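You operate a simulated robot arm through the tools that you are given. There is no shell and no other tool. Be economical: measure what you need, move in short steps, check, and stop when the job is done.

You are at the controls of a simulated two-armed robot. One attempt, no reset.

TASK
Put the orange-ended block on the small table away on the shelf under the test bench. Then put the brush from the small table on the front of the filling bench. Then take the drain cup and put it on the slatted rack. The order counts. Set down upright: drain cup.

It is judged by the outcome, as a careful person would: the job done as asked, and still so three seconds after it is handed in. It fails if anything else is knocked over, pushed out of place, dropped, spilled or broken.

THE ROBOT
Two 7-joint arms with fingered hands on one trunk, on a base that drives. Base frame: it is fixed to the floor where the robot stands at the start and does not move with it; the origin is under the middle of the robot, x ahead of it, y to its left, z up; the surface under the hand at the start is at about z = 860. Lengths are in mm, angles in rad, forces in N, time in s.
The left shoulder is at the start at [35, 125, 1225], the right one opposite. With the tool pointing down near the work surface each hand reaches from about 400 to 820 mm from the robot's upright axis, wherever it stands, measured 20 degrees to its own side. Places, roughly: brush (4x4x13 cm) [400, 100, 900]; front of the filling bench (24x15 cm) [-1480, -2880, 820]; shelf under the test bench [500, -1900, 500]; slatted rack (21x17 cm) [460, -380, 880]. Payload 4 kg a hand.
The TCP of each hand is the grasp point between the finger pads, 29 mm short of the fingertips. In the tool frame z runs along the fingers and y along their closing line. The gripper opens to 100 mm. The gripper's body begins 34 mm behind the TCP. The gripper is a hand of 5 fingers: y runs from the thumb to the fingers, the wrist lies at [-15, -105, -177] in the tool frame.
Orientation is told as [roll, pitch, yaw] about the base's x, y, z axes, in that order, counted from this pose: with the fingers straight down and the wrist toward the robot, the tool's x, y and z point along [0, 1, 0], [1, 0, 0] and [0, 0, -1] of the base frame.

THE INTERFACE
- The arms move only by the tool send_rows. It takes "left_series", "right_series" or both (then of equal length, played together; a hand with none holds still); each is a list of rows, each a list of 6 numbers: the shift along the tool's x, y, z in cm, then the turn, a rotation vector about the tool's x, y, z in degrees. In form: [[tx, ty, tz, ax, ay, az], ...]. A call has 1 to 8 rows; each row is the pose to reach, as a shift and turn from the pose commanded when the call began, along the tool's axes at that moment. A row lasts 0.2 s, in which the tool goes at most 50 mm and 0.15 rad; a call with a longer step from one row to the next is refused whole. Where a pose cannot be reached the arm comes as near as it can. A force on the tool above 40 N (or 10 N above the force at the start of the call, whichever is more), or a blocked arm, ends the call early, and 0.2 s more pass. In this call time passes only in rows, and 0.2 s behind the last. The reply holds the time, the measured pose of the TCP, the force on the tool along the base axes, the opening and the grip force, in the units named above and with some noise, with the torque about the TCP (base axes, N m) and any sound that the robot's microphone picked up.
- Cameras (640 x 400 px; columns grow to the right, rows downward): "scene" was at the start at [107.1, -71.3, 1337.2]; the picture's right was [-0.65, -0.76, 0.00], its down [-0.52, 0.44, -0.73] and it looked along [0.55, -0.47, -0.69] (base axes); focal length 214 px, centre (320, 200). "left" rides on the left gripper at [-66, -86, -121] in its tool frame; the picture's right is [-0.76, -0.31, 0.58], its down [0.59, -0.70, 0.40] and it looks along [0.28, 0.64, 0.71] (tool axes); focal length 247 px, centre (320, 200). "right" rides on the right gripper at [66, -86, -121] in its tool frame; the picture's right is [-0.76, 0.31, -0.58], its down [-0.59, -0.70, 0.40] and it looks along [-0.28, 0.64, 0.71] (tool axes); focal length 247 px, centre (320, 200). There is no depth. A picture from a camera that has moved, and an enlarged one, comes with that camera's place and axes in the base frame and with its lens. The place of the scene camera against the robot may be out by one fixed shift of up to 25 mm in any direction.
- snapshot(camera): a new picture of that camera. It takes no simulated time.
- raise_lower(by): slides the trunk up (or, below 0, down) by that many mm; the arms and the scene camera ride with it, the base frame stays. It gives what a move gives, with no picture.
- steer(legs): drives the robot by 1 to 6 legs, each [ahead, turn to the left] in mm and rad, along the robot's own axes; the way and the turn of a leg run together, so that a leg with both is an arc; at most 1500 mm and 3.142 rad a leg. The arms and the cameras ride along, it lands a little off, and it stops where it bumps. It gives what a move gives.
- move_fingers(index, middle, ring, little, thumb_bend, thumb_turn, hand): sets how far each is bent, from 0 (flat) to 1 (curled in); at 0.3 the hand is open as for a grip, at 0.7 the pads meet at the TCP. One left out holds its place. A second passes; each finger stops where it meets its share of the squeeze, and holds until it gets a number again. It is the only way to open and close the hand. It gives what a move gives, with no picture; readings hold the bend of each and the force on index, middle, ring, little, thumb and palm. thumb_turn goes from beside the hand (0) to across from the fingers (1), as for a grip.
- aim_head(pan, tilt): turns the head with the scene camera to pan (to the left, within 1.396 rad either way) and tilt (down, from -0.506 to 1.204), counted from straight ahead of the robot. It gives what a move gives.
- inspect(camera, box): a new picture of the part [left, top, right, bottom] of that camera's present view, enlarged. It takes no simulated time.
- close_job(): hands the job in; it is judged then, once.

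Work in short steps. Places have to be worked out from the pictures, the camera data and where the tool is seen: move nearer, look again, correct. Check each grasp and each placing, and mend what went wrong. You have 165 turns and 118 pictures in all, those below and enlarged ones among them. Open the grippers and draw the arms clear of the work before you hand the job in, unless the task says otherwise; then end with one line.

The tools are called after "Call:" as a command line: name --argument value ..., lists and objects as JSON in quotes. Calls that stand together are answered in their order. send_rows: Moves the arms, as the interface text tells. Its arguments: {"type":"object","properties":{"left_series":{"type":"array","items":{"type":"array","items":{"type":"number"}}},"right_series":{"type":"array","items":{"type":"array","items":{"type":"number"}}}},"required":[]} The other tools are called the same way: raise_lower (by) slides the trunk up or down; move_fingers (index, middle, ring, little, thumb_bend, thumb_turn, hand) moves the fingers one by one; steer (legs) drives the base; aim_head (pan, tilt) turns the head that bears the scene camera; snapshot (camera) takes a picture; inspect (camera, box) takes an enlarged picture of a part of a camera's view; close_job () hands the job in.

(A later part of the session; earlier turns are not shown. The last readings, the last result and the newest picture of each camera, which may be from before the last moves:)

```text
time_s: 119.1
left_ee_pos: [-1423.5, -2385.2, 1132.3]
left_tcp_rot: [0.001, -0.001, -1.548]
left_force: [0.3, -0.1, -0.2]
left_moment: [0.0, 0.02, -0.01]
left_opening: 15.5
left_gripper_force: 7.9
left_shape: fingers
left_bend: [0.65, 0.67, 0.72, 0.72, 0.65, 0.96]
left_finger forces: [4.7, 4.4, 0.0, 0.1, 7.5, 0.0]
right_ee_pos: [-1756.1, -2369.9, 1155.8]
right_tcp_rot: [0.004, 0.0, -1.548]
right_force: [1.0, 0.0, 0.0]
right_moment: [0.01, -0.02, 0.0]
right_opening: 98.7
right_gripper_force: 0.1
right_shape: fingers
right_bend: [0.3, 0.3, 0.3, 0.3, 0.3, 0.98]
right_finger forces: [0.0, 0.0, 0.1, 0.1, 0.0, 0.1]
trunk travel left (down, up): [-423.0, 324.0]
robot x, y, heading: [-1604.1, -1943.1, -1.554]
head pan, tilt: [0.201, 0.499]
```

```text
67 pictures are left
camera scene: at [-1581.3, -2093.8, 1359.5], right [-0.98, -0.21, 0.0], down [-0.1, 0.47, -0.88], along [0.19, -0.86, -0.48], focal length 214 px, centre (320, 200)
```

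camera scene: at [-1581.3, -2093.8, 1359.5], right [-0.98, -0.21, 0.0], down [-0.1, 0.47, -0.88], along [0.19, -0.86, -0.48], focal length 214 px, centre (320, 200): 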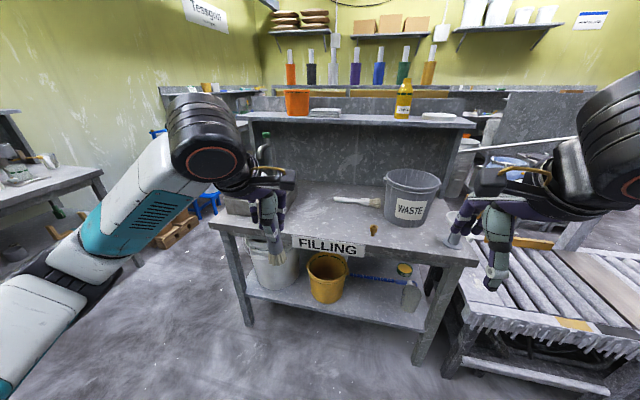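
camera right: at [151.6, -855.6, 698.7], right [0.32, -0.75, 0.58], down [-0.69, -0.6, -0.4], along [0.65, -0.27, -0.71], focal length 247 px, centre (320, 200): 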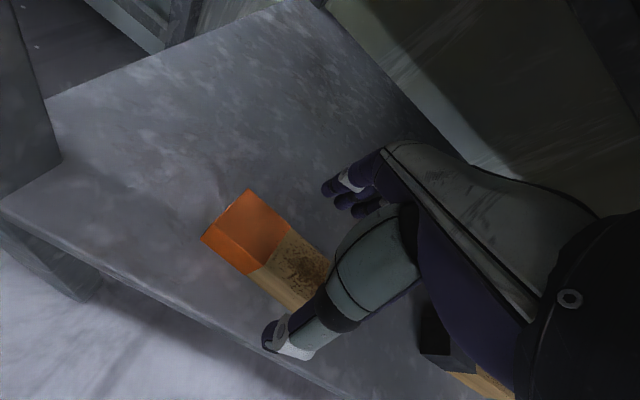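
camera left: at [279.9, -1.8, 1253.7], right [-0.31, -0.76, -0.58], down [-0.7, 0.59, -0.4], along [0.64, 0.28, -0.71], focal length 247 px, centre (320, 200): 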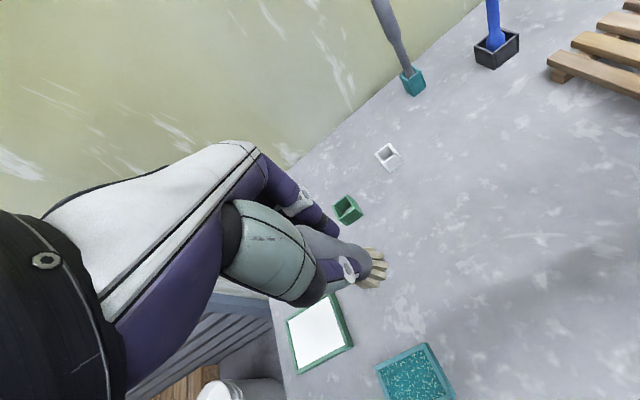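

The bench front strip near [-1470,-2875] looks free; bench edge at y≈-2760. I zoom to be sure and drive 430 mm closer.

Call:
inspect --camera "scene" --box '[230, 170, 450, 290]'

Call:
steer --legs '[[430, 0]]'

Call:
aim_head --pan 0.2 --tilt 0.9

Call:
snapshot --camera "scene"

Call:
snapshot --camera "left"

```text
2.91 times, centred on (340, 230) of scene
camera zoom: at [-1581.3, -2093.8, 1359.5], right [-0.98, -0.21, 0.0], down [-0.1, 0.47, -0.88], along [0.19, -0.86, -0.48], focal length 624 px, centre (262, 113)
```

zoom: 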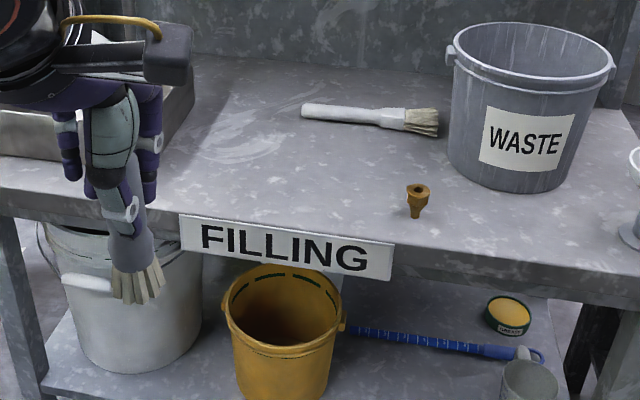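

```text
time_s: 121.7
left_ee_pos: [-1419.1, -2813.8, 1133.0]
left_tcp_rot: [0.0, 0.001, -1.551]
left_force: [-0.1, -0.6, -0.6]
left_moment: [0.01, -0.04, -0.03]
left_opening: 15.9
left_gripper_force: 8.6
left_shape: fingers
left_bend: [0.65, 0.67, 0.72, 0.72, 0.65, 0.96]
left_finger forces: [4.7, 4.3, 0.0, 0.0, 7.4, 0.0]
right_ee_pos: [-1751.2, -2797.8, 1155.5]
right_tcp_rot: [0.002, 0.002, -1.55]
right_force: [0.3, -0.3, -0.8]
right_moment: [0.04, 0.02, -0.01]
right_opening: 98.5
right_gripper_force: 0.1
right_shape: fingers
right_bend: [0.3, 0.3, 0.3, 0.3, 0.3, 0.98]
right_finger forces: [0.1, 0.1, 0.0, 0.0, 0.0, 0.0]
trunk travel left (down, up): [-423.0, 324.0]
robot x, y, heading: [-1594.6, -2370.7, -1.557]
head pan, tilt: [0.201, 0.499]
```

```text
time_s: 122.6
left_ee_pos: [-1419.8, -2814.5, 1131.8]
left_tcp_rot: [0.001, 0.0, -1.55]
left_force: [-0.2, 0.7, -0.8]
left_moment: [0.02, 0.0, 0.02]
left_opening: 15.8
left_gripper_force: 8.4
left_shape: fingers
left_bend: [0.65, 0.67, 0.72, 0.72, 0.65, 0.96]
left_finger forces: [4.5, 4.4, 0.1, 0.1, 7.5, 0.0]
right_ee_pos: [-1751.5, -2796.7, 1156.5]
right_tcp_rot: [0.002, 0.0, -1.55]
right_force: [0.3, -0.4, -0.1]
right_moment: [0.0, 0.0, 0.0]
right_opening: 98.6
right_gripper_force: 0.1
right_shape: fingers
right_bend: [0.3, 0.3, 0.3, 0.3, 0.3, 0.98]
right_finger forces: [0.0, 0.1, 0.1, 0.0, 0.0, 0.0]
trunk travel left (down, up): [-423.0, 324.0]
robot x, y, heading: [-1595.8, -2374.9, -1.558]
head pan, tilt: [0.201, 0.901]
```

```text
65 pictures are left
camera scene: at [-1578.7, -2506.6, 1325.7], right [-0.98, -0.21, 0.0], down [-0.17, 0.77, -0.62], along [0.13, -0.61, -0.78], focal length 214 px, centre (320, 200)
```

scene: 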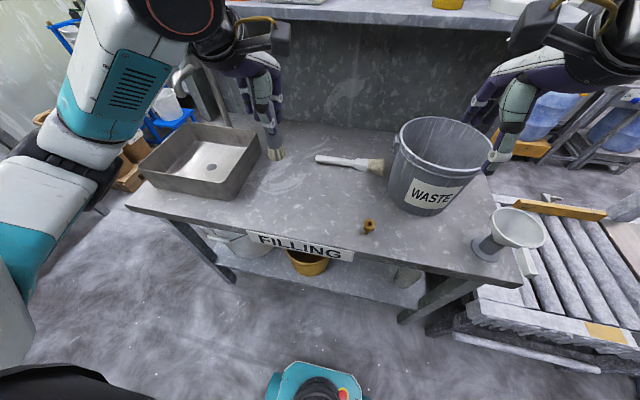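

```text
64 pictures are left
camera left: at [-1488.1, -2729.8, 1253.3], right [-0.76, 0.29, -0.58], down [0.57, 0.71, -0.4], along [0.3, -0.64, -0.71], focal length 247 px, centre (320, 200)
```

left: 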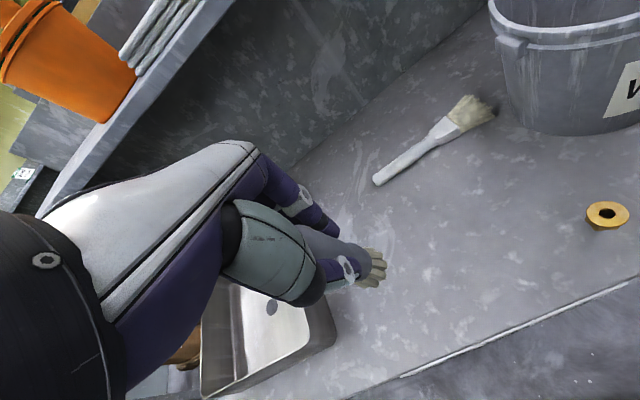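

The region at [-1475,-2880] is clear between the metal tray (x>-1265) and the small brass piece (~[-1640,-2850]). I move over it and descend to about z 945.

Call:
send_rows --left_series '[[-3, 3, 0, 0, 0, 0], [-5.4, 6.5, 2, 0, 0, 0], [-5.4, 6.5, 6.8, 0, 0, 0], [-5.4, 6.5, 11.5, 0, 0, 0], [-5.4, 6.5, 15.5, 0, 0, 0], [-5.4, 6.5, 18.7, 0, 0, 0]]'

Call:
snapshot --camera "left"

Call:
inspect --camera "scene" --box '[200, 100, 400, 270]'

```text
time_s: 124.0
left_ee_pos: [-1475.2, -2881.2, 945.6]
left_tcp_rot: [-0.001, 0.001, -1.552]
left_force: [0.6, -0.3, -1.1]
left_moment: [-0.02, -0.01, -0.02]
left_opening: 15.4
left_gripper_force: 7.7
left_shape: fingers
left_bend: [0.65, 0.67, 0.72, 0.72, 0.65, 0.96]
left_finger forces: [4.6, 4.5, 0.0, 0.0, 7.4, 0.0]
right_ee_pos: [-1751.0, -2798.0, 1156.0]
right_tcp_rot: [0.003, 0.003, -1.551]
right_force: [0.1, 0.4, -0.7]
right_moment: [0.04, -0.02, -0.02]
right_opening: 98.6
right_gripper_force: 0.1
right_shape: fingers
right_bend: [0.3, 0.3, 0.3, 0.3, 0.3, 0.98]
right_finger forces: [0.0, 0.1, 0.0, 0.0, 0.0, 0.0]
trunk travel left (down, up): [-423.0, 324.0]
robot x, y, heading: [-1594.9, -2372.0, -1.56]
head pan, tilt: [0.201, 0.901]
```

```text
63 pictures are left
camera left: at [-1542.5, -2796.0, 1066.6], right [-0.76, 0.29, -0.58], down [0.58, 0.71, -0.4], along [0.3, -0.64, -0.71], focal length 247 px, centre (320, 200)
```

left: 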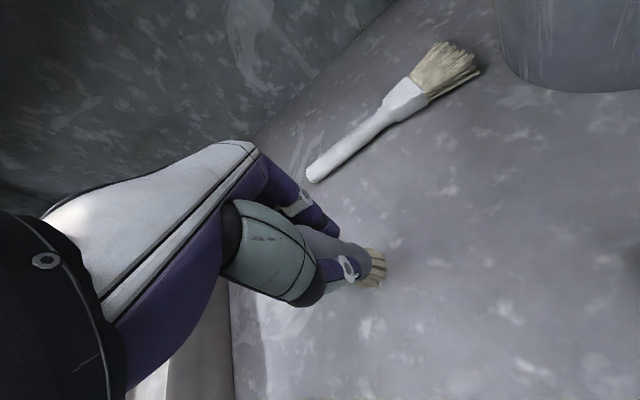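

```text
2.35 times, centred on (300, 185) of scene
camera zoom: at [-1578.8, -2506.6, 1325.6], right [-0.98, -0.21, 0.0], down [-0.17, 0.77, -0.62], along [0.13, -0.61, -0.78], focal length 505 px, centre (367, 235)
```

zoom: 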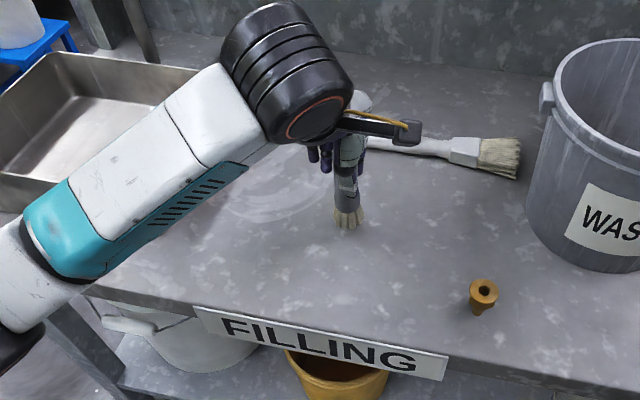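

The brush hangs just above the bench. I lower in small steps to contact.

Call:
send_rows --left_series '[[0, 0, 0.8, 0, 0, 0], [0, 0, 1.4, 0, 0, 0], [0, 0, 1.9, 0, 0, 0], [0, 0, 2.3, 0, 0, 0]]'

Call:
inspect --camera "left" --box '[280, 200, 440, 300]'

```text
time_s: 125.0
left_ee_pos: [-1473.1, -2881.1, 922.8]
left_tcp_rot: [0.001, 0.001, -1.55]
left_force: [-0.1, -0.4, -0.7]
left_moment: [-0.01, 0.05, -0.02]
left_opening: 15.5
left_gripper_force: 8.4
left_shape: fingers
left_bend: [0.65, 0.67, 0.72, 0.72, 0.65, 0.96]
left_finger forces: [4.6, 4.6, 0.0, 0.0, 7.5, 0.1]
right_ee_pos: [-1749.9, -2797.6, 1156.7]
right_tcp_rot: [0.001, 0.002, -1.55]
right_force: [-0.5, 0.9, -0.1]
right_moment: [-0.02, 0.0, -0.01]
right_opening: 99.0
right_gripper_force: 0.1
right_shape: fingers
right_bend: [0.3, 0.3, 0.3, 0.3, 0.3, 0.98]
right_finger forces: [0.0, 0.0, 0.0, 0.0, 0.0, 0.0]
trunk travel left (down, up): [-423.0, 324.0]
robot x, y, heading: [-1596.0, -2369.3, -1.556]
head pan, tilt: [0.201, 0.901]
```

```text
4.00 times, centred on (360, 250) of left
camera zoom: at [-1541.6, -2796.0, 1043.0], right [-0.76, 0.29, -0.58], down [0.57, 0.71, -0.4], along [0.3, -0.64, -0.71], focal length 988 px, centre (160, 0)
```

zoom: 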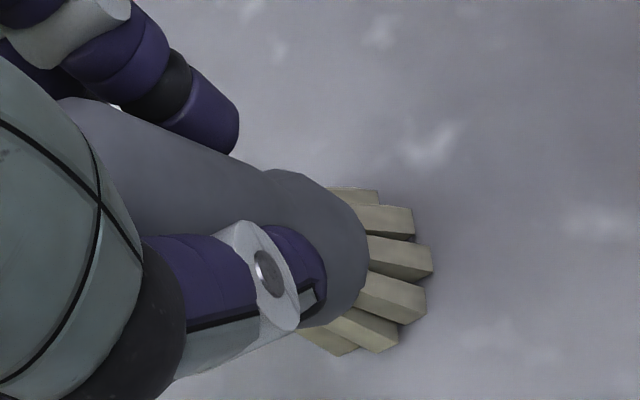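

Still no contact force at 922.8; I continue down in 2–3 mm steps.

Call:
send_rows --left_series '[[0, 0, 0.2, 0, 0, 0], [0, 0, 0.4, 0, 0, 0], [0, 0, 0.6, 0, 0, 0]]'

```text
time_s: 125.8
left_ee_pos: [-1471.9, -2881.6, 919.7]
left_tcp_rot: [-0.002, -0.007, -1.551]
left_force: [0.9, -3.9, 17.4]
left_moment: [-0.1, -0.01, -0.01]
left_opening: 14.2
left_gripper_force: 11.6
left_shape: fingers
left_bend: [0.65, 0.66, 0.72, 0.72, 0.66, 0.96]
left_finger forces: [6.6, 9.6, 0.0, 0.0, 8.1, 0.1]
right_ee_pos: [-1750.0, -2795.4, 1156.8]
right_tcp_rot: [0.003, 0.001, -1.552]
right_force: [-0.6, 0.3, 1.4]
right_moment: [-0.01, -0.03, -0.04]
right_opening: 98.6
right_gripper_force: 0.0
right_shape: fingers
right_bend: [0.3, 0.3, 0.3, 0.3, 0.3, 0.98]
right_finger forces: [0.0, 0.0, 0.0, 0.0, 0.0, 0.0]
trunk travel left (down, up): [-423.0, 324.0]
robot x, y, heading: [-1595.2, -2370.8, -1.556]
head pan, tilt: [0.201, 0.901]
```

Contact at about 920.5 with 17 N. I ease up 3 mm to relieve the push, then release.

Call:
send_rows --left_series '[[0, 0, -0.35, 0, 0, 0]]'

Call:
move_fingers --hand "left" --index 0.3 --middle 0.3 --ring 0.3 --little 0.3 --thumb_bend 0.3

Call:
snapshot --camera "left"

```text
time_s: 126.2
left_ee_pos: [-1472.5, -2880.4, 920.1]
left_tcp_rot: [0.001, 0.001, -1.55]
left_force: [0.2, -2.6, 10.2]
left_moment: [-0.12, -0.05, -0.03]
left_opening: 14.4
left_gripper_force: 11.2
left_shape: fingers
left_bend: [0.65, 0.66, 0.72, 0.72, 0.66, 0.96]
left_finger forces: [5.8, 8.6, 0.0, 0.0, 8.3, 0.1]
right_ee_pos: [-1750.9, -2797.1, 1156.2]
right_tcp_rot: [0.003, 0.001, -1.55]
right_force: [-0.3, -0.6, -0.3]
right_moment: [-0.04, -0.03, 0.0]
right_opening: 98.5
right_gripper_force: 0.1
right_shape: fingers
right_bend: [0.3, 0.3, 0.3, 0.3, 0.3, 0.98]
right_finger forces: [0.0, 0.0, 0.0, 0.1, 0.0, 0.0]
trunk travel left (down, up): [-423.0, 324.0]
robot x, y, heading: [-1595.8, -2373.3, -1.559]
head pan, tilt: [0.201, 0.901]
```

```text
time_s: 127.2
left_ee_pos: [-1473.2, -2880.6, 921.1]
left_tcp_rot: [0.001, -0.002, -1.55]
left_force: [-0.4, -0.4, 1.3]
left_moment: [0.0, 0.01, 0.0]
left_opening: 98.3
left_gripper_force: 0.1
left_shape: fingers
left_bend: [0.3, 0.3, 0.3, 0.3, 0.3, 0.97]
left_finger forces: [0.0, 0.0, 0.0, 0.0, 0.0, 0.0]
right_ee_pos: [-1751.0, -2797.1, 1157.4]
right_tcp_rot: [0.004, 0.0, -1.55]
right_force: [0.5, -0.5, -0.4]
right_moment: [-0.01, -0.03, -0.01]
right_opening: 98.7
right_gripper_force: 0.0
right_shape: fingers
right_bend: [0.3, 0.3, 0.3, 0.3, 0.3, 0.98]
right_finger forces: [0.0, 0.1, 0.1, 0.1, 0.0, 0.0]
trunk travel left (down, up): [-423.0, 324.0]
robot x, y, heading: [-1595.6, -2373.7, -1.554]
head pan, tilt: [0.201, 0.901]
```

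```text
60 pictures are left
camera left: at [-1540.9, -2795.9, 1040.9], right [-0.76, 0.29, -0.58], down [0.57, 0.71, -0.4], along [0.3, -0.64, -0.71], focal length 247 px, centre (320, 200)
```

left: 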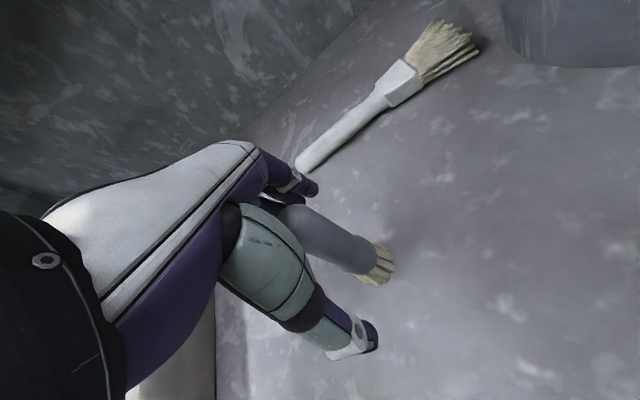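

The brush stands by itself. I lift the hand straight up and check.

Call:
send_rows --left_series '[[0, 0, -2, 0, 0, 0], [0, 0, -5, 0, 0, 0], [0, 0, -9, 0, 0, 0], [0, 0, -13, 0, 0, 0], [0, 0, -18, 0, 0, 0], [0, 0, -23, 0, 0, 0]]'

Call:
snapshot --camera "scene"

```text
time_s: 128.6
left_ee_pos: [-1473.7, -2879.8, 1150.1]
left_tcp_rot: [0.004, 0.002, -1.551]
left_force: [-1.1, 0.1, -0.3]
left_moment: [0.0, -0.04, -0.05]
left_opening: 98.2
left_gripper_force: 0.1
left_shape: fingers
left_bend: [0.3, 0.3, 0.3, 0.3, 0.3, 0.98]
left_finger forces: [0.0, 0.0, 0.1, 0.0, 0.0, 0.0]
right_ee_pos: [-1751.1, -2797.7, 1155.5]
right_tcp_rot: [0.003, 0.002, -1.548]
right_force: [-0.1, 0.1, -0.4]
right_moment: [-0.02, 0.0, 0.0]
right_opening: 98.8
right_gripper_force: 0.1
right_shape: fingers
right_bend: [0.3, 0.3, 0.3, 0.3, 0.3, 0.98]
right_finger forces: [0.0, 0.1, 0.0, 0.0, 0.0, 0.0]
trunk travel left (down, up): [-423.0, 324.0]
robot x, y, heading: [-1599.1, -2371.4, -1.557]
head pan, tilt: [0.201, 0.901]
```

```text
59 pictures are left
camera scene: at [-1579.5, -2506.2, 1325.7], right [-0.98, -0.21, 0.0], down [-0.17, 0.77, -0.62], along [0.13, -0.61, -0.78], focal length 214 px, centre (320, 200)
```

scene: 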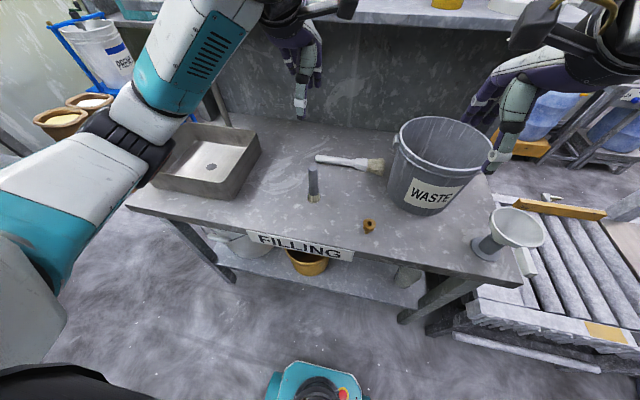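

The brush stands on the front of the filling bench. Now for the drain cup: I back off, drive to face the left part of the test bench at a distance.

Call:
steer --legs '[[-500, 0], [0, 2.41], [1350, 0], [0, -0.85]]'

Call:
raise_lower --by -400

Call:
aim_head --pan 0 --tilt 0.35

Call:
snapshot --camera "scene"

```text
time_s: 146.1
left_ee_pos: [-283.7, -659.4, 1150.3]
left_tcp_rot: [-0.001, 0.0, 0.068]
left_force: [-0.8, 0.1, -0.4]
left_moment: [0.0, -0.04, 0.03]
left_opening: 98.8
left_gripper_force: 0.1
left_shape: fingers
left_bend: [0.3, 0.3, 0.3, 0.3, 0.3, 0.98]
left_finger forces: [0.0, 0.0, 0.0, 0.0, 0.0, 0.1]
right_ee_pos: [-352.9, -941.3, 1155.7]
right_tcp_rot: [0.001, -0.001, 0.067]
right_force: [-0.4, -0.8, 0.0]
right_moment: [0.0, 0.02, 0.05]
right_opening: 98.6
right_gripper_force: 0.0
right_shape: fingers
right_bend: [0.3, 0.3, 0.3, 0.3, 0.3, 0.98]
right_finger forces: [0.0, 0.0, 0.0, 0.1, 0.0, 0.0]
trunk travel left (down, up): [-423.0, 324.0]
robot x, y, heading: [-782.9, -806.5, 0.063]
head pan, tilt: [0.201, 0.901]
```

```text
time_s: 149.9
left_ee_pos: [-284.1, -657.3, 750.5]
left_tcp_rot: [-0.001, 0.0, 0.069]
left_force: [-0.9, -0.1, -0.4]
left_moment: [0.02, 0.01, 0.01]
left_opening: 98.2
left_gripper_force: 0.1
left_shape: fingers
left_bend: [0.3, 0.3, 0.3, 0.3, 0.3, 0.98]
left_finger forces: [0.0, 0.0, 0.1, 0.1, 0.1, 0.0]
right_ee_pos: [-309.7, -937.6, 663.5]
right_tcp_rot: [0.005, 0.265, 0.07]
right_force: [1.2, -0.4, 0.0]
right_moment: [-0.02, -0.02, 0.0]
right_opening: 98.3
right_gripper_force: 0.0
right_shape: fingers
right_bend: [0.3, 0.3, 0.3, 0.3, 0.3, 0.98]
right_finger forces: [0.0, 0.0, 0.0, 0.0, 0.1, 0.1]
trunk travel left (down, up): [-23.0, 724.0]
robot x, y, heading: [-787.2, -804.6, 0.06]
head pan, tilt: [0.201, 0.901]
```

```text
time_s: 150.9
left_ee_pos: [-283.6, -658.5, 750.2]
left_tcp_rot: [0.001, 0.0, 0.068]
left_force: [-0.3, -0.8, 0.1]
left_moment: [0.0, -0.01, -0.01]
left_opening: 98.7
left_gripper_force: 0.1
left_shape: fingers
left_bend: [0.3, 0.3, 0.3, 0.3, 0.3, 0.98]
left_finger forces: [0.0, 0.0, 0.1, 0.0, 0.0, 0.1]
right_ee_pos: [-310.3, -938.6, 662.6]
right_tcp_rot: [0.002, 0.264, 0.07]
right_force: [-0.2, 0.1, -0.4]
right_moment: [-0.02, -0.03, 0.02]
right_opening: 98.6
right_gripper_force: 0.2
right_shape: fingers
right_bend: [0.3, 0.3, 0.3, 0.3, 0.3, 0.98]
right_finger forces: [0.0, 0.0, 0.0, 0.0, 0.0, 0.0]
trunk travel left (down, up): [-23.0, 724.0]
robot x, y, heading: [-785.2, -805.3, 0.058]
head pan, tilt: [0.0, 0.351]
```

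```text
58 pictures are left
camera scene: at [-510.2, -807.6, 956.7], right [0.06, -1.0, 0.0], down [-0.34, -0.02, -0.94], along [0.94, 0.06, -0.34], focal length 214 px, centre (320, 200)
```

scene: 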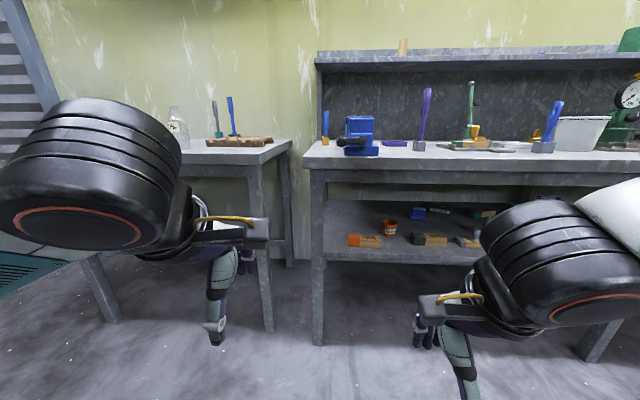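

Lowering tilted the compact right arm again. I stretch the right hand forward and tilt it so the fingers point ~17° forward (for reaching under the bench), and raise the left hand out of the way.

Call:
send_rows --right_series '[[0, 3.6, -1, -8, 0, 0], [0, 7.2, -2, -16, 0, 0], [0, 10.8, -3, -24, 0, 0], [0, 14.5, -3.9, -32, 0, 0], [0, 14.5, -3.9, -32, 0, 0], [0, 14.5, -3.9, -32, 0, 0], [0, 14.5, -3.9, -32, 0, 0], [0, 14.5, -3.9, -32, 0, 0]]' --left_series '[[0, -1.5, -4.5, 0, 0, 0], [0, -3, -9, 0, 0, 0], [0, -4.5, -13.5, 0, 0, 0], [0, -6, -18, 0, 0, 0], [0, -7.5, -22.5, 0, 0, 0], [0, -9, -27, 0, 0, 0], [0, -10.5, -31.5, 0, 0, 0], [0, -12, -36, 0, 0, 0]]'

Call:
snapshot --camera "scene"

```text
time_s: 152.7
left_ee_pos: [-373.6, -670.1, 1058.7]
left_tcp_rot: [-0.001, -0.002, 0.065]
left_force: [0.1, 0.1, 1.1]
left_moment: [0.02, -0.02, 0.02]
left_opening: 98.3
left_gripper_force: 0.0
left_shape: fingers
left_bend: [0.3, 0.3, 0.3, 0.3, 0.3, 0.98]
left_finger forces: [0.1, 0.0, 0.0, 0.0, 0.1, 0.0]
left hand out of reach, approached as far as the arm can: row 7, 8
right_ee_pos: [-160.3, -927.6, 663.6]
right_tcp_rot: [0.003, -0.295, 0.065]
right_force: [0.3, 0.3, -0.3]
right_moment: [-0.06, -0.01, 0.01]
right_opening: 98.7
right_gripper_force: 0.0
right_shape: fingers
right_bend: [0.3, 0.3, 0.3, 0.3, 0.3, 0.98]
right_finger forces: [0.1, 0.0, 0.0, 0.1, 0.0, 0.1]
trunk travel left (down, up): [-23.0, 724.0]
robot x, y, heading: [-785.7, -808.2, 0.063]
head pan, tilt: [0.0, 0.351]
```

```text
57 pictures are left
camera scene: at [-510.5, -807.5, 956.8], right [0.06, -1.0, 0.0], down [-0.34, -0.02, -0.94], along [0.94, 0.06, -0.34], focal length 214 px, centre (320, 200)
```

scene: 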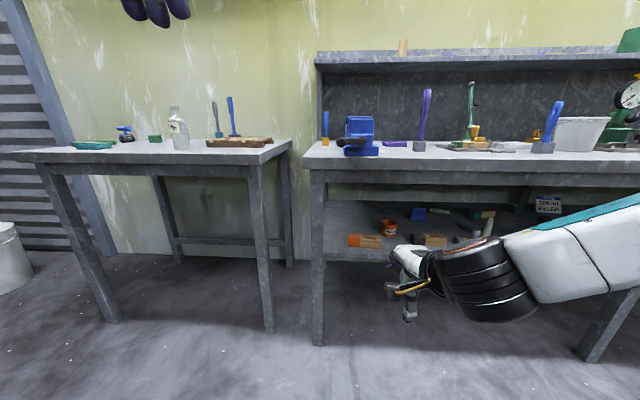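

The forearm runs out to the right; stretching the arm further ahead should straighten it. I extend and lower in free space and turn the base straight, then look.

Call:
send_rows --right_series '[[0, 2.2, 2.2, 0, 0, 0], [0, 4.4, 4.4, 0, 0, 0], [0, 6.6, 6.6, 0, 0, 0], [0, 8.8, 8.9, 0, 0, 0]]'

Call:
steer --legs '[[0, -0.062]]'

Call:
snapshot --camera "scene"

```text
time_s: 153.7
left_ee_pos: [-374.3, -670.7, 1058.3]
left_tcp_rot: [-0.001, 0.0, 0.066]
left_force: [0.2, 0.0, 0.1]
left_moment: [0.0, -0.01, 0.01]
left_opening: 98.5
left_gripper_force: 0.1
left_shape: fingers
left_bend: [0.3, 0.3, 0.3, 0.3, 0.3, 0.98]
left_finger forces: [0.0, 0.0, 0.0, 0.0, 0.1, 0.0]
right_ee_pos: [-51.6, -920.1, 602.9]
right_tcp_rot: [0.004, -0.293, 0.067]
right_force: [-0.2, -0.5, -0.4]
right_moment: [0.02, 0.02, 0.0]
right_opening: 98.9
right_gripper_force: 0.0
right_shape: fingers
right_bend: [0.3, 0.3, 0.3, 0.3, 0.3, 0.98]
right_finger forces: [0.1, 0.1, 0.0, 0.1, 0.0, 0.1]
trunk travel left (down, up): [-23.0, 724.0]
robot x, y, heading: [-782.8, -805.2, 0.062]
head pan, tilt: [0.0, 0.351]
```

```text
time_s: 154.6
left_ee_pos: [-366.9, -697.0, 1057.1]
left_tcp_rot: [-0.004, -0.001, 0.003]
left_force: [0.1, -0.1, 0.7]
left_moment: [-0.01, -0.01, 0.0]
left_opening: 98.3
left_gripper_force: 0.0
left_shape: fingers
left_bend: [0.3, 0.3, 0.3, 0.3, 0.3, 0.98]
left_finger forces: [0.0, 0.1, 0.1, 0.0, 0.0, 0.0]
right_ee_pos: [-60.1, -966.2, 602.9]
right_tcp_rot: [0.004, -0.294, 0.006]
right_force: [-0.3, 0.4, -0.1]
right_moment: [0.04, 0.0, -0.01]
right_opening: 98.7
right_gripper_force: 0.1
right_shape: fingers
right_bend: [0.3, 0.3, 0.3, 0.3, 0.3, 0.98]
right_finger forces: [0.0, 0.1, 0.0, 0.1, 0.1, 0.0]
trunk travel left (down, up): [-23.0, 724.0]
robot x, y, heading: [-782.9, -805.6, -0.003]
head pan, tilt: [0.0, 0.351]
```

```text
56 pictures are left
camera scene: at [-509.7, -824.8, 956.7], right [0.0, -1.0, 0.0], down [-0.34, 0.0, -0.94], along [0.94, 0.0, -0.34], focal length 214 px, centre (320, 200)
```

scene: 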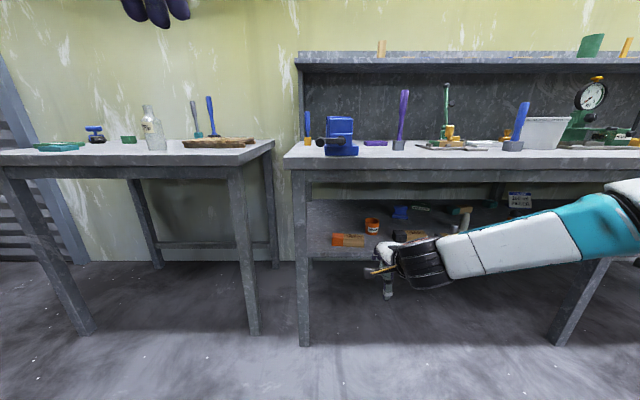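

Straight-on, the elbow would foul the bench front, so I'll approach obliquely (heading ≈ -0.45) from the left, which swings the forearm away from the bench. I first drive to the start of that line.

Call:
steer --legs '[[0, 1.263], [420, 0], [0, -1.71]]'

Call:
aim_head --pan 0 --tilt 0.35

Call:
snapshot --camera "scene"

```text
time_s: 164.6
left_ee_pos: [-225.0, -509.7, 1057.0]
left_tcp_rot: [-0.003, -0.001, -0.495]
left_force: [0.2, 0.3, -0.2]
left_moment: [0.0, -0.03, 0.01]
left_opening: 98.5
left_gripper_force: 0.0
left_shape: fingers
left_bend: [0.3, 0.3, 0.3, 0.3, 0.3, 0.98]
left_finger forces: [0.0, 0.1, 0.1, 0.1, 0.1, 0.0]
right_ee_pos: [-84.6, -891.8, 602.8]
right_tcp_rot: [0.004, -0.292, -0.494]
right_force: [0.6, 0.6, -0.3]
right_moment: [-0.01, 0.03, 0.0]
right_opening: 98.5
right_gripper_force: 0.2
right_shape: fingers
right_bend: [0.3, 0.3, 0.3, 0.3, 0.3, 0.98]
right_finger forces: [0.1, 0.0, 0.1, 0.0, 0.1, 0.0]
trunk travel left (down, up): [-23.0, 724.0]
robot x, y, heading: [-650.1, -407.8, -0.502]
head pan, tilt: [0.0, 0.351]
```

```text
time_s: 165.2
left_ee_pos: [-225.1, -508.7, 1058.2]
left_tcp_rot: [-0.002, -0.001, -0.493]
left_force: [0.5, -0.4, -1.5]
left_moment: [-0.01, -0.01, -0.01]
left_opening: 98.6
left_gripper_force: 0.1
left_shape: fingers
left_bend: [0.3, 0.3, 0.3, 0.3, 0.3, 0.98]
left_finger forces: [0.0, 0.0, 0.0, 0.1, 0.0, 0.0]
right_ee_pos: [-84.9, -891.9, 602.0]
right_tcp_rot: [0.004, -0.295, -0.492]
right_force: [-0.8, -0.2, 0.1]
right_moment: [-0.02, -0.02, -0.03]
right_opening: 98.4
right_gripper_force: 0.1
right_shape: fingers
right_bend: [0.3, 0.3, 0.3, 0.3, 0.3, 0.98]
right_finger forces: [0.0, 0.0, 0.0, 0.1, 0.0, 0.0]
trunk travel left (down, up): [-23.0, 724.0]
robot x, y, heading: [-649.2, -404.2, -0.5]
head pan, tilt: [0.0, 0.351]
```

```text
55 pictures are left
camera scene: at [-403.9, -554.9, 956.7], right [-0.48, -0.88, 0.0], down [-0.3, 0.17, -0.94], along [0.82, -0.45, -0.34], focal length 214 px, centre (320, 200)
```

scene: 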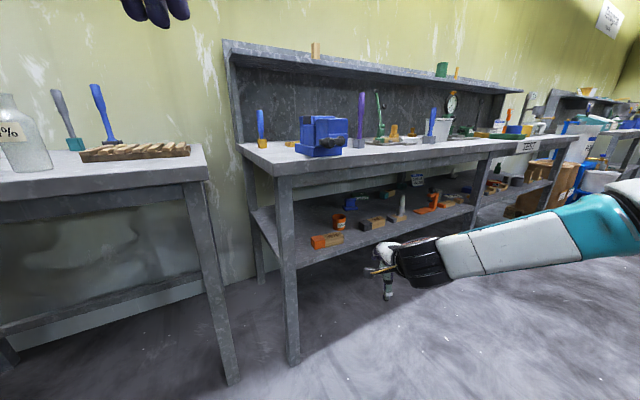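

Heading is -0.50. I pull the hand back to the entry position for this approach (tilt 25°, z≈585), still in free space.

Call:
send_rows --right_series '[[-2, -3.4, -0.7, -2, 0, 0], [-4, -6.8, -1.4, -4, 0, 0], [-6, -10.2, -2.1, -6, 0, 0], [-8, -13.4, -2.8, -8.1, 0, 0], [-9.5, -16.5, -3.5, -8.1, 0, 0], [-11, -19.6, -4.2, -8.1, 0, 0]]'

Call:
steer --legs '[[0, 0.12], [455, 0], [0, -0.12]]'

Call:
snapshot --camera "scene"

Call:
snapshot --camera "right"

```text
time_s: 166.6
left_ee_pos: [-225.5, -510.2, 1057.4]
left_tcp_rot: [-0.002, 0.0, -0.495]
left_force: [0.4, 0.4, 0.5]
left_moment: [-0.02, 0.01, -0.05]
left_opening: 98.7
left_gripper_force: 0.1
left_shape: fingers
left_bend: [0.3, 0.3, 0.3, 0.3, 0.3, 0.98]
left_finger forces: [0.0, 0.0, 0.1, 0.0, 0.0, 0.0]
right_ee_pos: [-307.6, -902.9, 583.8]
right_tcp_rot: [0.004, -0.435, -0.491]
right_force: [0.2, 0.3, 0.7]
right_moment: [0.02, -0.01, 0.02]
right_opening: 98.6
right_gripper_force: 0.0
right_shape: fingers
right_bend: [0.3, 0.3, 0.3, 0.3, 0.3, 0.98]
right_finger forces: [0.0, 0.1, 0.0, 0.0, 0.0, 0.1]
right hand out of reach, approached as far as the arm can: row 6
trunk travel left (down, up): [-23.0, 724.0]
robot x, y, heading: [-647.2, -408.7, -0.504]
head pan, tilt: [0.0, 0.351]
```

```text
time_s: 170.5
left_ee_pos: [194.4, -681.7, 1056.0]
left_tcp_rot: [-0.005, -0.003, -0.502]
left_force: [0.1, 0.7, 0.2]
left_moment: [0.0, 0.02, 0.0]
left_opening: 98.5
left_gripper_force: 0.0
left_shape: fingers
left_bend: [0.3, 0.3, 0.3, 0.3, 0.3, 0.98]
left_finger forces: [0.0, 0.0, 0.0, 0.0, 0.0, 0.1]
right_ee_pos: [109.9, -1074.9, 581.7]
right_tcp_rot: [0.004, -0.434, -0.5]
right_force: [0.2, 0.5, -0.2]
right_moment: [-0.03, -0.01, -0.01]
right_opening: 98.5
right_gripper_force: 0.0
right_shape: fingers
right_bend: [0.3, 0.3, 0.3, 0.3, 0.3, 0.98]
right_finger forces: [0.1, 0.0, 0.0, 0.0, 0.0, 0.0]
trunk travel left (down, up): [-23.0, 724.0]
robot x, y, heading: [-225.6, -574.0, -0.507]
head pan, tilt: [0.0, 0.351]
```

```text
54 pictures are left
camera scene: at [15.3, -726.5, 956.7], right [-0.49, -0.87, 0.0], down [-0.3, 0.17, -0.94], along [0.82, -0.46, -0.34], focal length 214 px, centre (320, 200)
```

scene: 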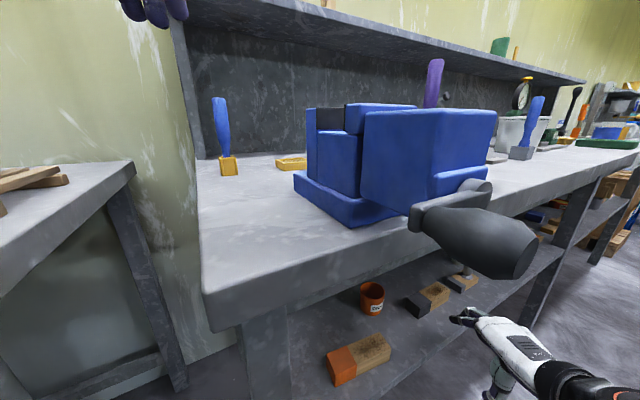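

```text
53 pictures are left
camera right: at [29.4, -955.9, 656.7], right [-0.33, -0.68, 0.65], down [-0.69, -0.29, -0.66], along [0.64, -0.67, -0.38], focal length 247 px, centre (320, 200)
```

right: 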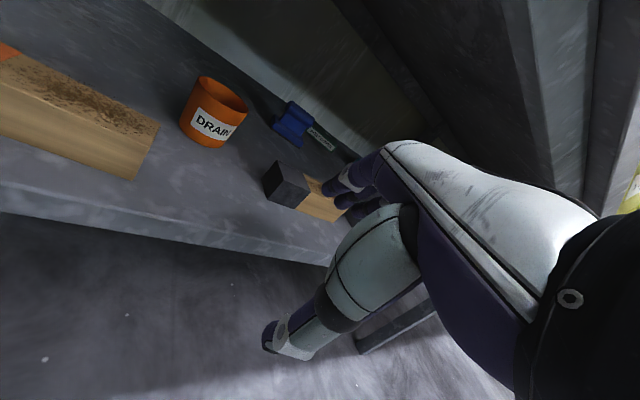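

The oblique approach leaves room; the cup measures about [330,-1048], rim z≈560. I move the hand partway in (TCP x≈220) and look again.

Call:
send_rows --right_series '[[2.6, 2.6, 1.1, 0, 0, 0], [5.1, 5.1, 2.2, 0, 0, 0], [7.6, 7.7, 3.2, 0, 0, 0]]'

Call:
snapshot --camera "right"

Call:
snapshot --camera "scene"

```text
time_s: 171.3
left_ee_pos: [194.9, -681.4, 1057.5]
left_tcp_rot: [-0.003, -0.001, -0.502]
left_force: [-0.1, -0.2, 0.4]
left_moment: [0.02, 0.02, 0.01]
left_opening: 98.2
left_gripper_force: 0.1
left_shape: fingers
left_bend: [0.3, 0.3, 0.3, 0.3, 0.3, 0.98]
left_finger forces: [0.1, 0.1, 0.0, 0.0, 0.1, 0.0]
right_ee_pos: [219.8, -1046.1, 585.7]
right_tcp_rot: [0.005, -0.436, -0.498]
right_force: [-0.1, 0.9, -0.8]
right_moment: [0.02, 0.01, 0.01]
right_opening: 98.6
right_gripper_force: 0.0
right_shape: fingers
right_bend: [0.3, 0.3, 0.3, 0.3, 0.3, 0.98]
right_finger forces: [0.1, 0.1, 0.0, 0.0, 0.0, 0.0]
trunk travel left (down, up): [-23.0, 724.0]
robot x, y, heading: [-230.1, -572.9, -0.507]
head pan, tilt: [0.0, 0.351]
```

```text
52 pictures are left
camera right: at [139.1, -927.3, 659.1], right [-0.33, -0.68, 0.65], down [-0.69, -0.29, -0.66], along [0.64, -0.67, -0.38], focal length 247 px, centre (320, 200)
```

right: 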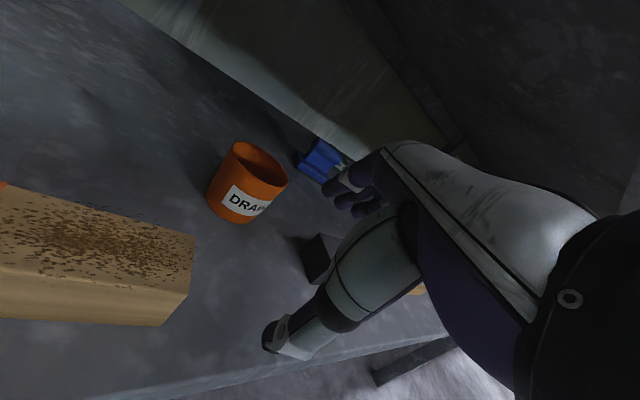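

```text
51 pictures are left
camera scene: at [15.3, -726.6, 956.7], right [-0.49, -0.87, 0.0], down [-0.3, 0.17, -0.94], along [0.82, -0.46, -0.34], focal length 214 px, centre (320, 200)
```

scene: 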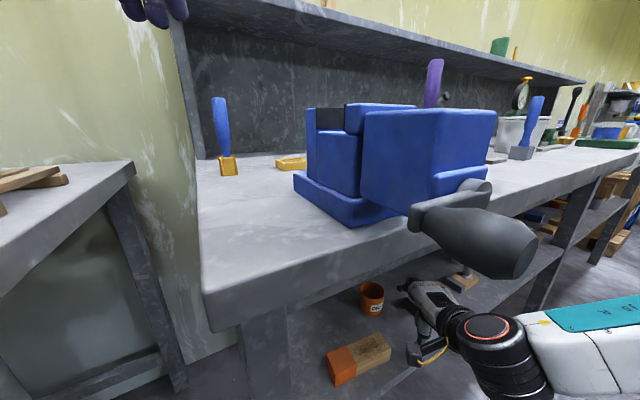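

I zoom in on the cup in the wrist view for a precise fix.

Call:
inspect --camera "right" --box '[180, 120, 340, 240]'

```text
3.33 times, centred on (260, 180) of right
camera zoom: at [139.1, -927.3, 659.1], right [-0.33, -0.68, 0.65], down [-0.69, -0.29, -0.66], along [0.64, -0.67, -0.38], focal length 823 px, centre (520, 267)
```

zoom: 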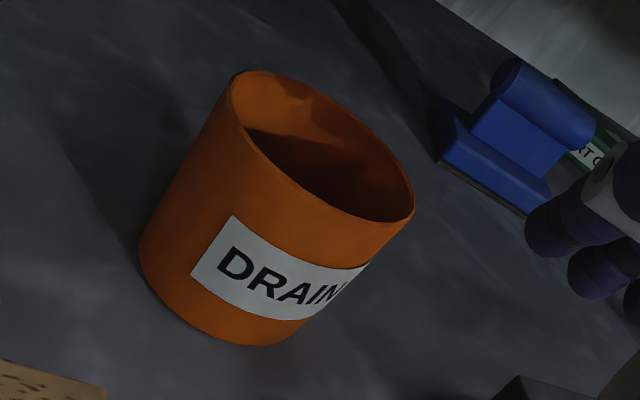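

Cup axis fixed at [326,-1033], rim z≈560, Ø62. I open the fingers wider (0.1) so they pass over the rim, and move halfway at z≈580.

Call:
move_fingers --hand "right" --index 0.1 --middle 0.1 --ring 0.1 --little 0.1

Call:
send_rows --right_series '[[1.6, 2.0, 1.2, 0, 0, 0], [3.1, 3.7, 2.3, 0, 0, 0]]'

Call:
snapshot --camera "right"

Call:
inspect --camera "scene" --box '[320, 220, 640, 400]'

```text
time_s: 172.3
left_ee_pos: [194.7, -681.0, 1056.9]
left_tcp_rot: [-0.004, -0.001, -0.501]
left_force: [-0.3, 0.4, 0.2]
left_moment: [0.0, 0.01, 0.0]
left_opening: 98.4
left_gripper_force: 0.1
left_shape: fingers
left_bend: [0.3, 0.3, 0.3, 0.3, 0.3, 0.98]
left_finger forces: [0.0, 0.0, 0.0, 0.0, 0.1, 0.0]
right_ee_pos: [218.8, -1046.4, 585.0]
right_tcp_rot: [0.004, -0.434, -0.499]
right_force: [0.1, -0.1, 0.3]
right_moment: [-0.01, 0.0, -0.02]
right_opening: 126.2
right_gripper_force: 0.0
right_shape: fingers
right_bend: [0.1, 0.1, 0.1, 0.1, 0.3, 0.98]
right_finger forces: [0.1, 0.0, 0.0, 0.0, 0.0, 0.0]
trunk travel left (down, up): [-23.0, 724.0]
robot x, y, heading: [-224.5, -576.3, -0.51]
head pan, tilt: [0.0, 0.351]
```

```text
time_s: 172.9
left_ee_pos: [194.5, -682.6, 1057.1]
left_tcp_rot: [-0.006, -0.002, -0.501]
left_force: [-0.4, -0.6, -0.1]
left_moment: [0.02, -0.03, -0.01]
left_opening: 98.5
left_gripper_force: 0.0
left_shape: fingers
left_bend: [0.3, 0.3, 0.3, 0.3, 0.3, 0.98]
left_finger forces: [0.0, 0.0, 0.0, 0.1, 0.0, 0.1]
right_ee_pos: [273.7, -1040.3, 580.2]
right_tcp_rot: [0.006, -0.434, -0.502]
right_force: [0.3, -0.1, -0.2]
right_moment: [-0.02, -0.03, 0.01]
right_opening: 126.3
right_gripper_force: 0.0
right_shape: fingers
right_bend: [0.1, 0.1, 0.1, 0.1, 0.3, 0.98]
right_finger forces: [0.0, 0.1, 0.0, 0.0, 0.0, 0.1]
trunk travel left (down, up): [-23.0, 724.0]
robot x, y, heading: [-227.2, -575.3, -0.507]
head pan, tilt: [0.0, 0.351]
```

```text
49 pictures are left
camera right: at [192.5, -921.6, 654.4], right [-0.33, -0.68, 0.65], down [-0.69, -0.29, -0.66], along [0.64, -0.67, -0.38], focal length 247 px, centre (320, 200)
```

right: 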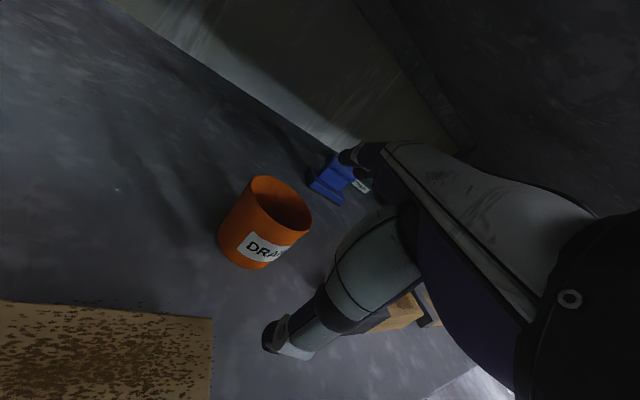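

```text
2.00 times, centred on (480, 310) of scene
camera zoom: at [15.4, -726.5, 956.7], right [-0.49, -0.87, 0.0], down [-0.3, 0.17, -0.94], along [0.82, -0.46, -0.34], focal length 429 px, centre (0, -20)
```

zoom: 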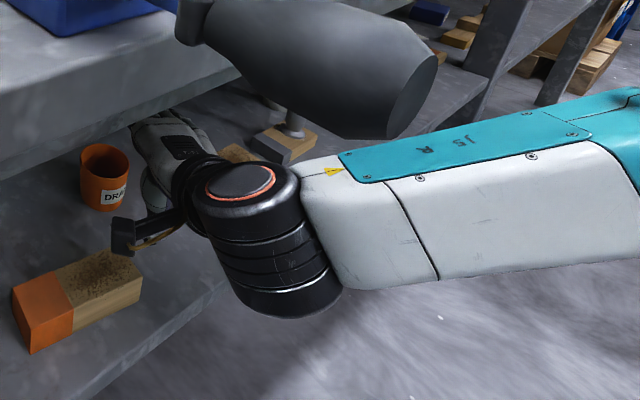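

The wrist and forearm are clear of the bench; the cup is confirmed at [325,-1033]. I move over it at z≈578 and check.

Call:
send_rows --right_series '[[1.6, 1.9, 0.9, 0, 0, 0], [3.1, 3.7, 1.9, 0, 0, 0]]'

Call:
snapshot --camera "right"

Call:
inspect --camera "scene" --box '[320, 220, 640, 400]'

```text
time_s: 173.5
left_ee_pos: [194.0, -681.6, 1057.2]
left_tcp_rot: [-0.004, -0.003, -0.501]
left_force: [0.6, 1.2, -0.5]
left_moment: [0.02, 0.01, 0.01]
left_opening: 98.2
left_gripper_force: 0.1
left_shape: fingers
left_bend: [0.3, 0.3, 0.3, 0.3, 0.3, 0.98]
left_finger forces: [0.1, 0.0, 0.0, 0.1, 0.1, 0.0]
right_ee_pos: [322.6, -1032.6, 581.1]
right_tcp_rot: [0.005, -0.434, -0.501]
right_force: [-0.7, 1.1, 0.7]
right_moment: [0.01, -0.01, 0.0]
right_opening: 126.1
right_gripper_force: 0.1
right_shape: fingers
right_bend: [0.1, 0.1, 0.1, 0.1, 0.3, 0.98]
right_finger forces: [0.1, 0.0, 0.1, 0.1, 0.0, 0.0]
trunk travel left (down, up): [-23.0, 724.0]
robot x, y, heading: [-226.7, -575.4, -0.515]
head pan, tilt: [0.0, 0.351]
```

```text
47 pictures are left
camera right: at [243.1, -914.1, 654.9], right [-0.33, -0.68, 0.65], down [-0.69, -0.29, -0.66], along [0.64, -0.67, -0.38], focal length 247 px, centre (320, 200)
```

right: 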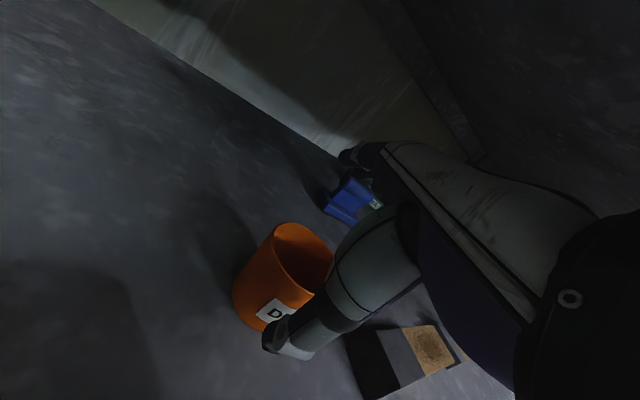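

```text
2.00 times, centred on (480, 310) of scene
camera zoom: at [15.4, -726.5, 956.7], right [-0.49, -0.87, 0.0], down [-0.3, 0.17, -0.94], along [0.82, -0.46, -0.34], focal length 429 px, centre (0, -20)
```

zoom: 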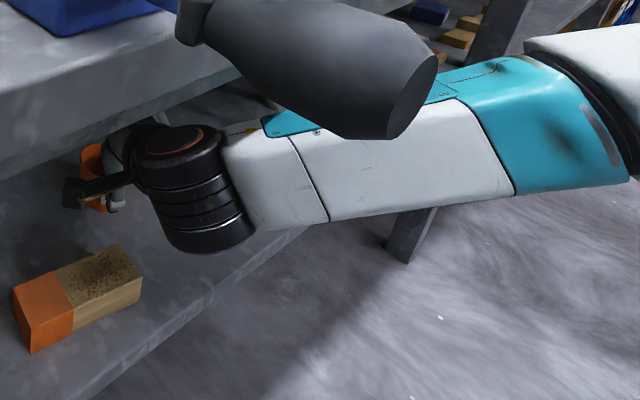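

The hand is centred over the cup. I descend 3 cm around it, slowly.

Call:
send_rows --right_series '[[0.3, -0.3, 0.9, 0, 0, 0], [0.3, -0.7, 1.8, 0, 0, 0], [0.3, -1.1, 2.8, 0, 0, 0]]'

Call:
snapshot --camera "right"

```text
time_s: 174.3
left_ee_pos: [193.6, -680.4, 1059.1]
left_tcp_rot: [-0.004, -0.003, -0.501]
left_force: [-0.2, -0.6, 0.2]
left_moment: [0.0, 0.0, 0.01]
left_opening: 98.2
left_gripper_force: 0.0
left_shape: fingers
left_bend: [0.3, 0.3, 0.3, 0.3, 0.3, 0.98]
left_finger forces: [0.0, 0.1, 0.1, 0.0, 0.0, 0.1]
right_ee_pos: [326.5, -1031.3, 552.5]
right_tcp_rot: [0.005, -0.439, -0.499]
right_force: [-2.3, 1.2, 11.8]
right_moment: [0.35, 0.64, 0.01]
right_opening: 127.1
right_gripper_force: 5.6
right_shape: fingers
right_bend: [0.1, 0.1, 0.1, 0.1, 0.29, 0.98]
right_finger forces: [0.1, 0.0, 0.0, 0.0, 12.1, 0.0]
trunk travel left (down, up): [-23.0, 724.0]
robot x, y, heading: [-223.3, -574.3, -0.507]
head pan, tilt: [0.0, 0.351]
```

```text
45 pictures are left
camera right: at [246.1, -912.7, 626.7], right [-0.33, -0.68, 0.65], down [-0.69, -0.29, -0.66], along [0.64, -0.67, -0.37], focal length 247 px, centre (320, 200)
```

right: 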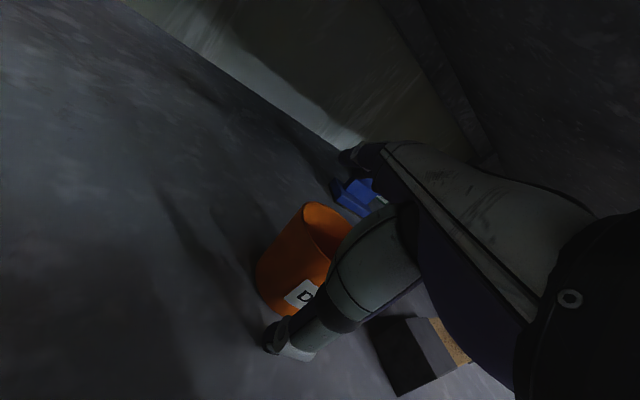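

The thumb touches the shelf (12 N). I raise 4 mm and reduce the tilt by 12° so the pads lie flatter on the cup walls; the wrist has room.

Call:
send_rows --right_series '[[0, 0.2, -0.5, 4, 0, 0], [0, 0.2, -0.5, 8, 0, 0], [0, 0.2, -0.4, 12, 0, 0]]'

Call:
inspect --camera "scene" --box '[320, 220, 640, 400]'

Call:
inspect --camera "right" --box '[200, 150, 440, 350]'

```text
time_s: 175.1
left_ee_pos: [195.0, -680.9, 1057.1]
left_tcp_rot: [-0.004, -0.003, -0.499]
left_force: [-0.2, -0.3, -0.1]
left_moment: [0.02, 0.01, 0.0]
left_opening: 98.5
left_gripper_force: 0.1
left_shape: fingers
left_bend: [0.3, 0.3, 0.3, 0.3, 0.3, 0.98]
left_finger forces: [0.0, 0.0, 0.0, 0.0, 0.1, 0.0]
right_ee_pos: [325.8, -1030.7, 553.2]
right_tcp_rot: [0.003, -0.224, -0.498]
right_force: [-0.6, 0.5, 0.6]
right_moment: [0.02, -0.01, 0.0]
right_opening: 126.3
right_gripper_force: 0.1
right_shape: fingers
right_bend: [0.1, 0.1, 0.1, 0.1, 0.3, 0.98]
right_finger forces: [0.0, 0.1, 0.0, 0.0, 0.0, 0.0]
trunk travel left (down, up): [-23.0, 724.0]
robot x, y, heading: [-226.7, -573.9, -0.502]
head pan, tilt: [0.0, 0.351]
```

```text
2.00 times, centred on (480, 310) of scene
camera zoom: at [15.4, -726.4, 956.7], right [-0.49, -0.87, 0.0], down [-0.3, 0.17, -0.94], along [0.82, -0.46, -0.34], focal length 429 px, centre (0, -20)
```

zoom: 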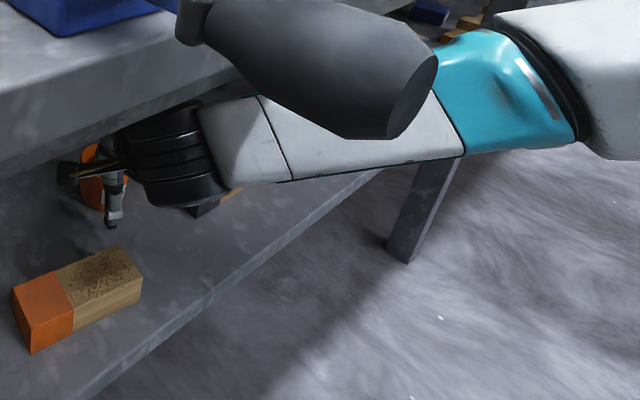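

```text
2.00 times, centred on (320, 250) of right
camera zoom: at [261.4, -921.4, 653.4], right [-0.21, -0.75, 0.63], down [-0.8, -0.23, -0.55], along [0.55, -0.62, -0.55], focal length 494 px, centre (320, 100)
```

zoom: 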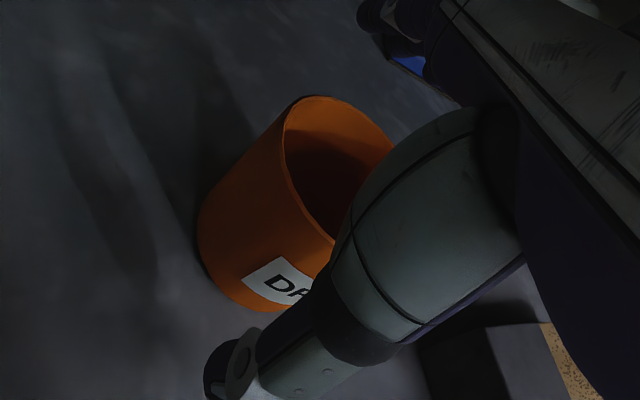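

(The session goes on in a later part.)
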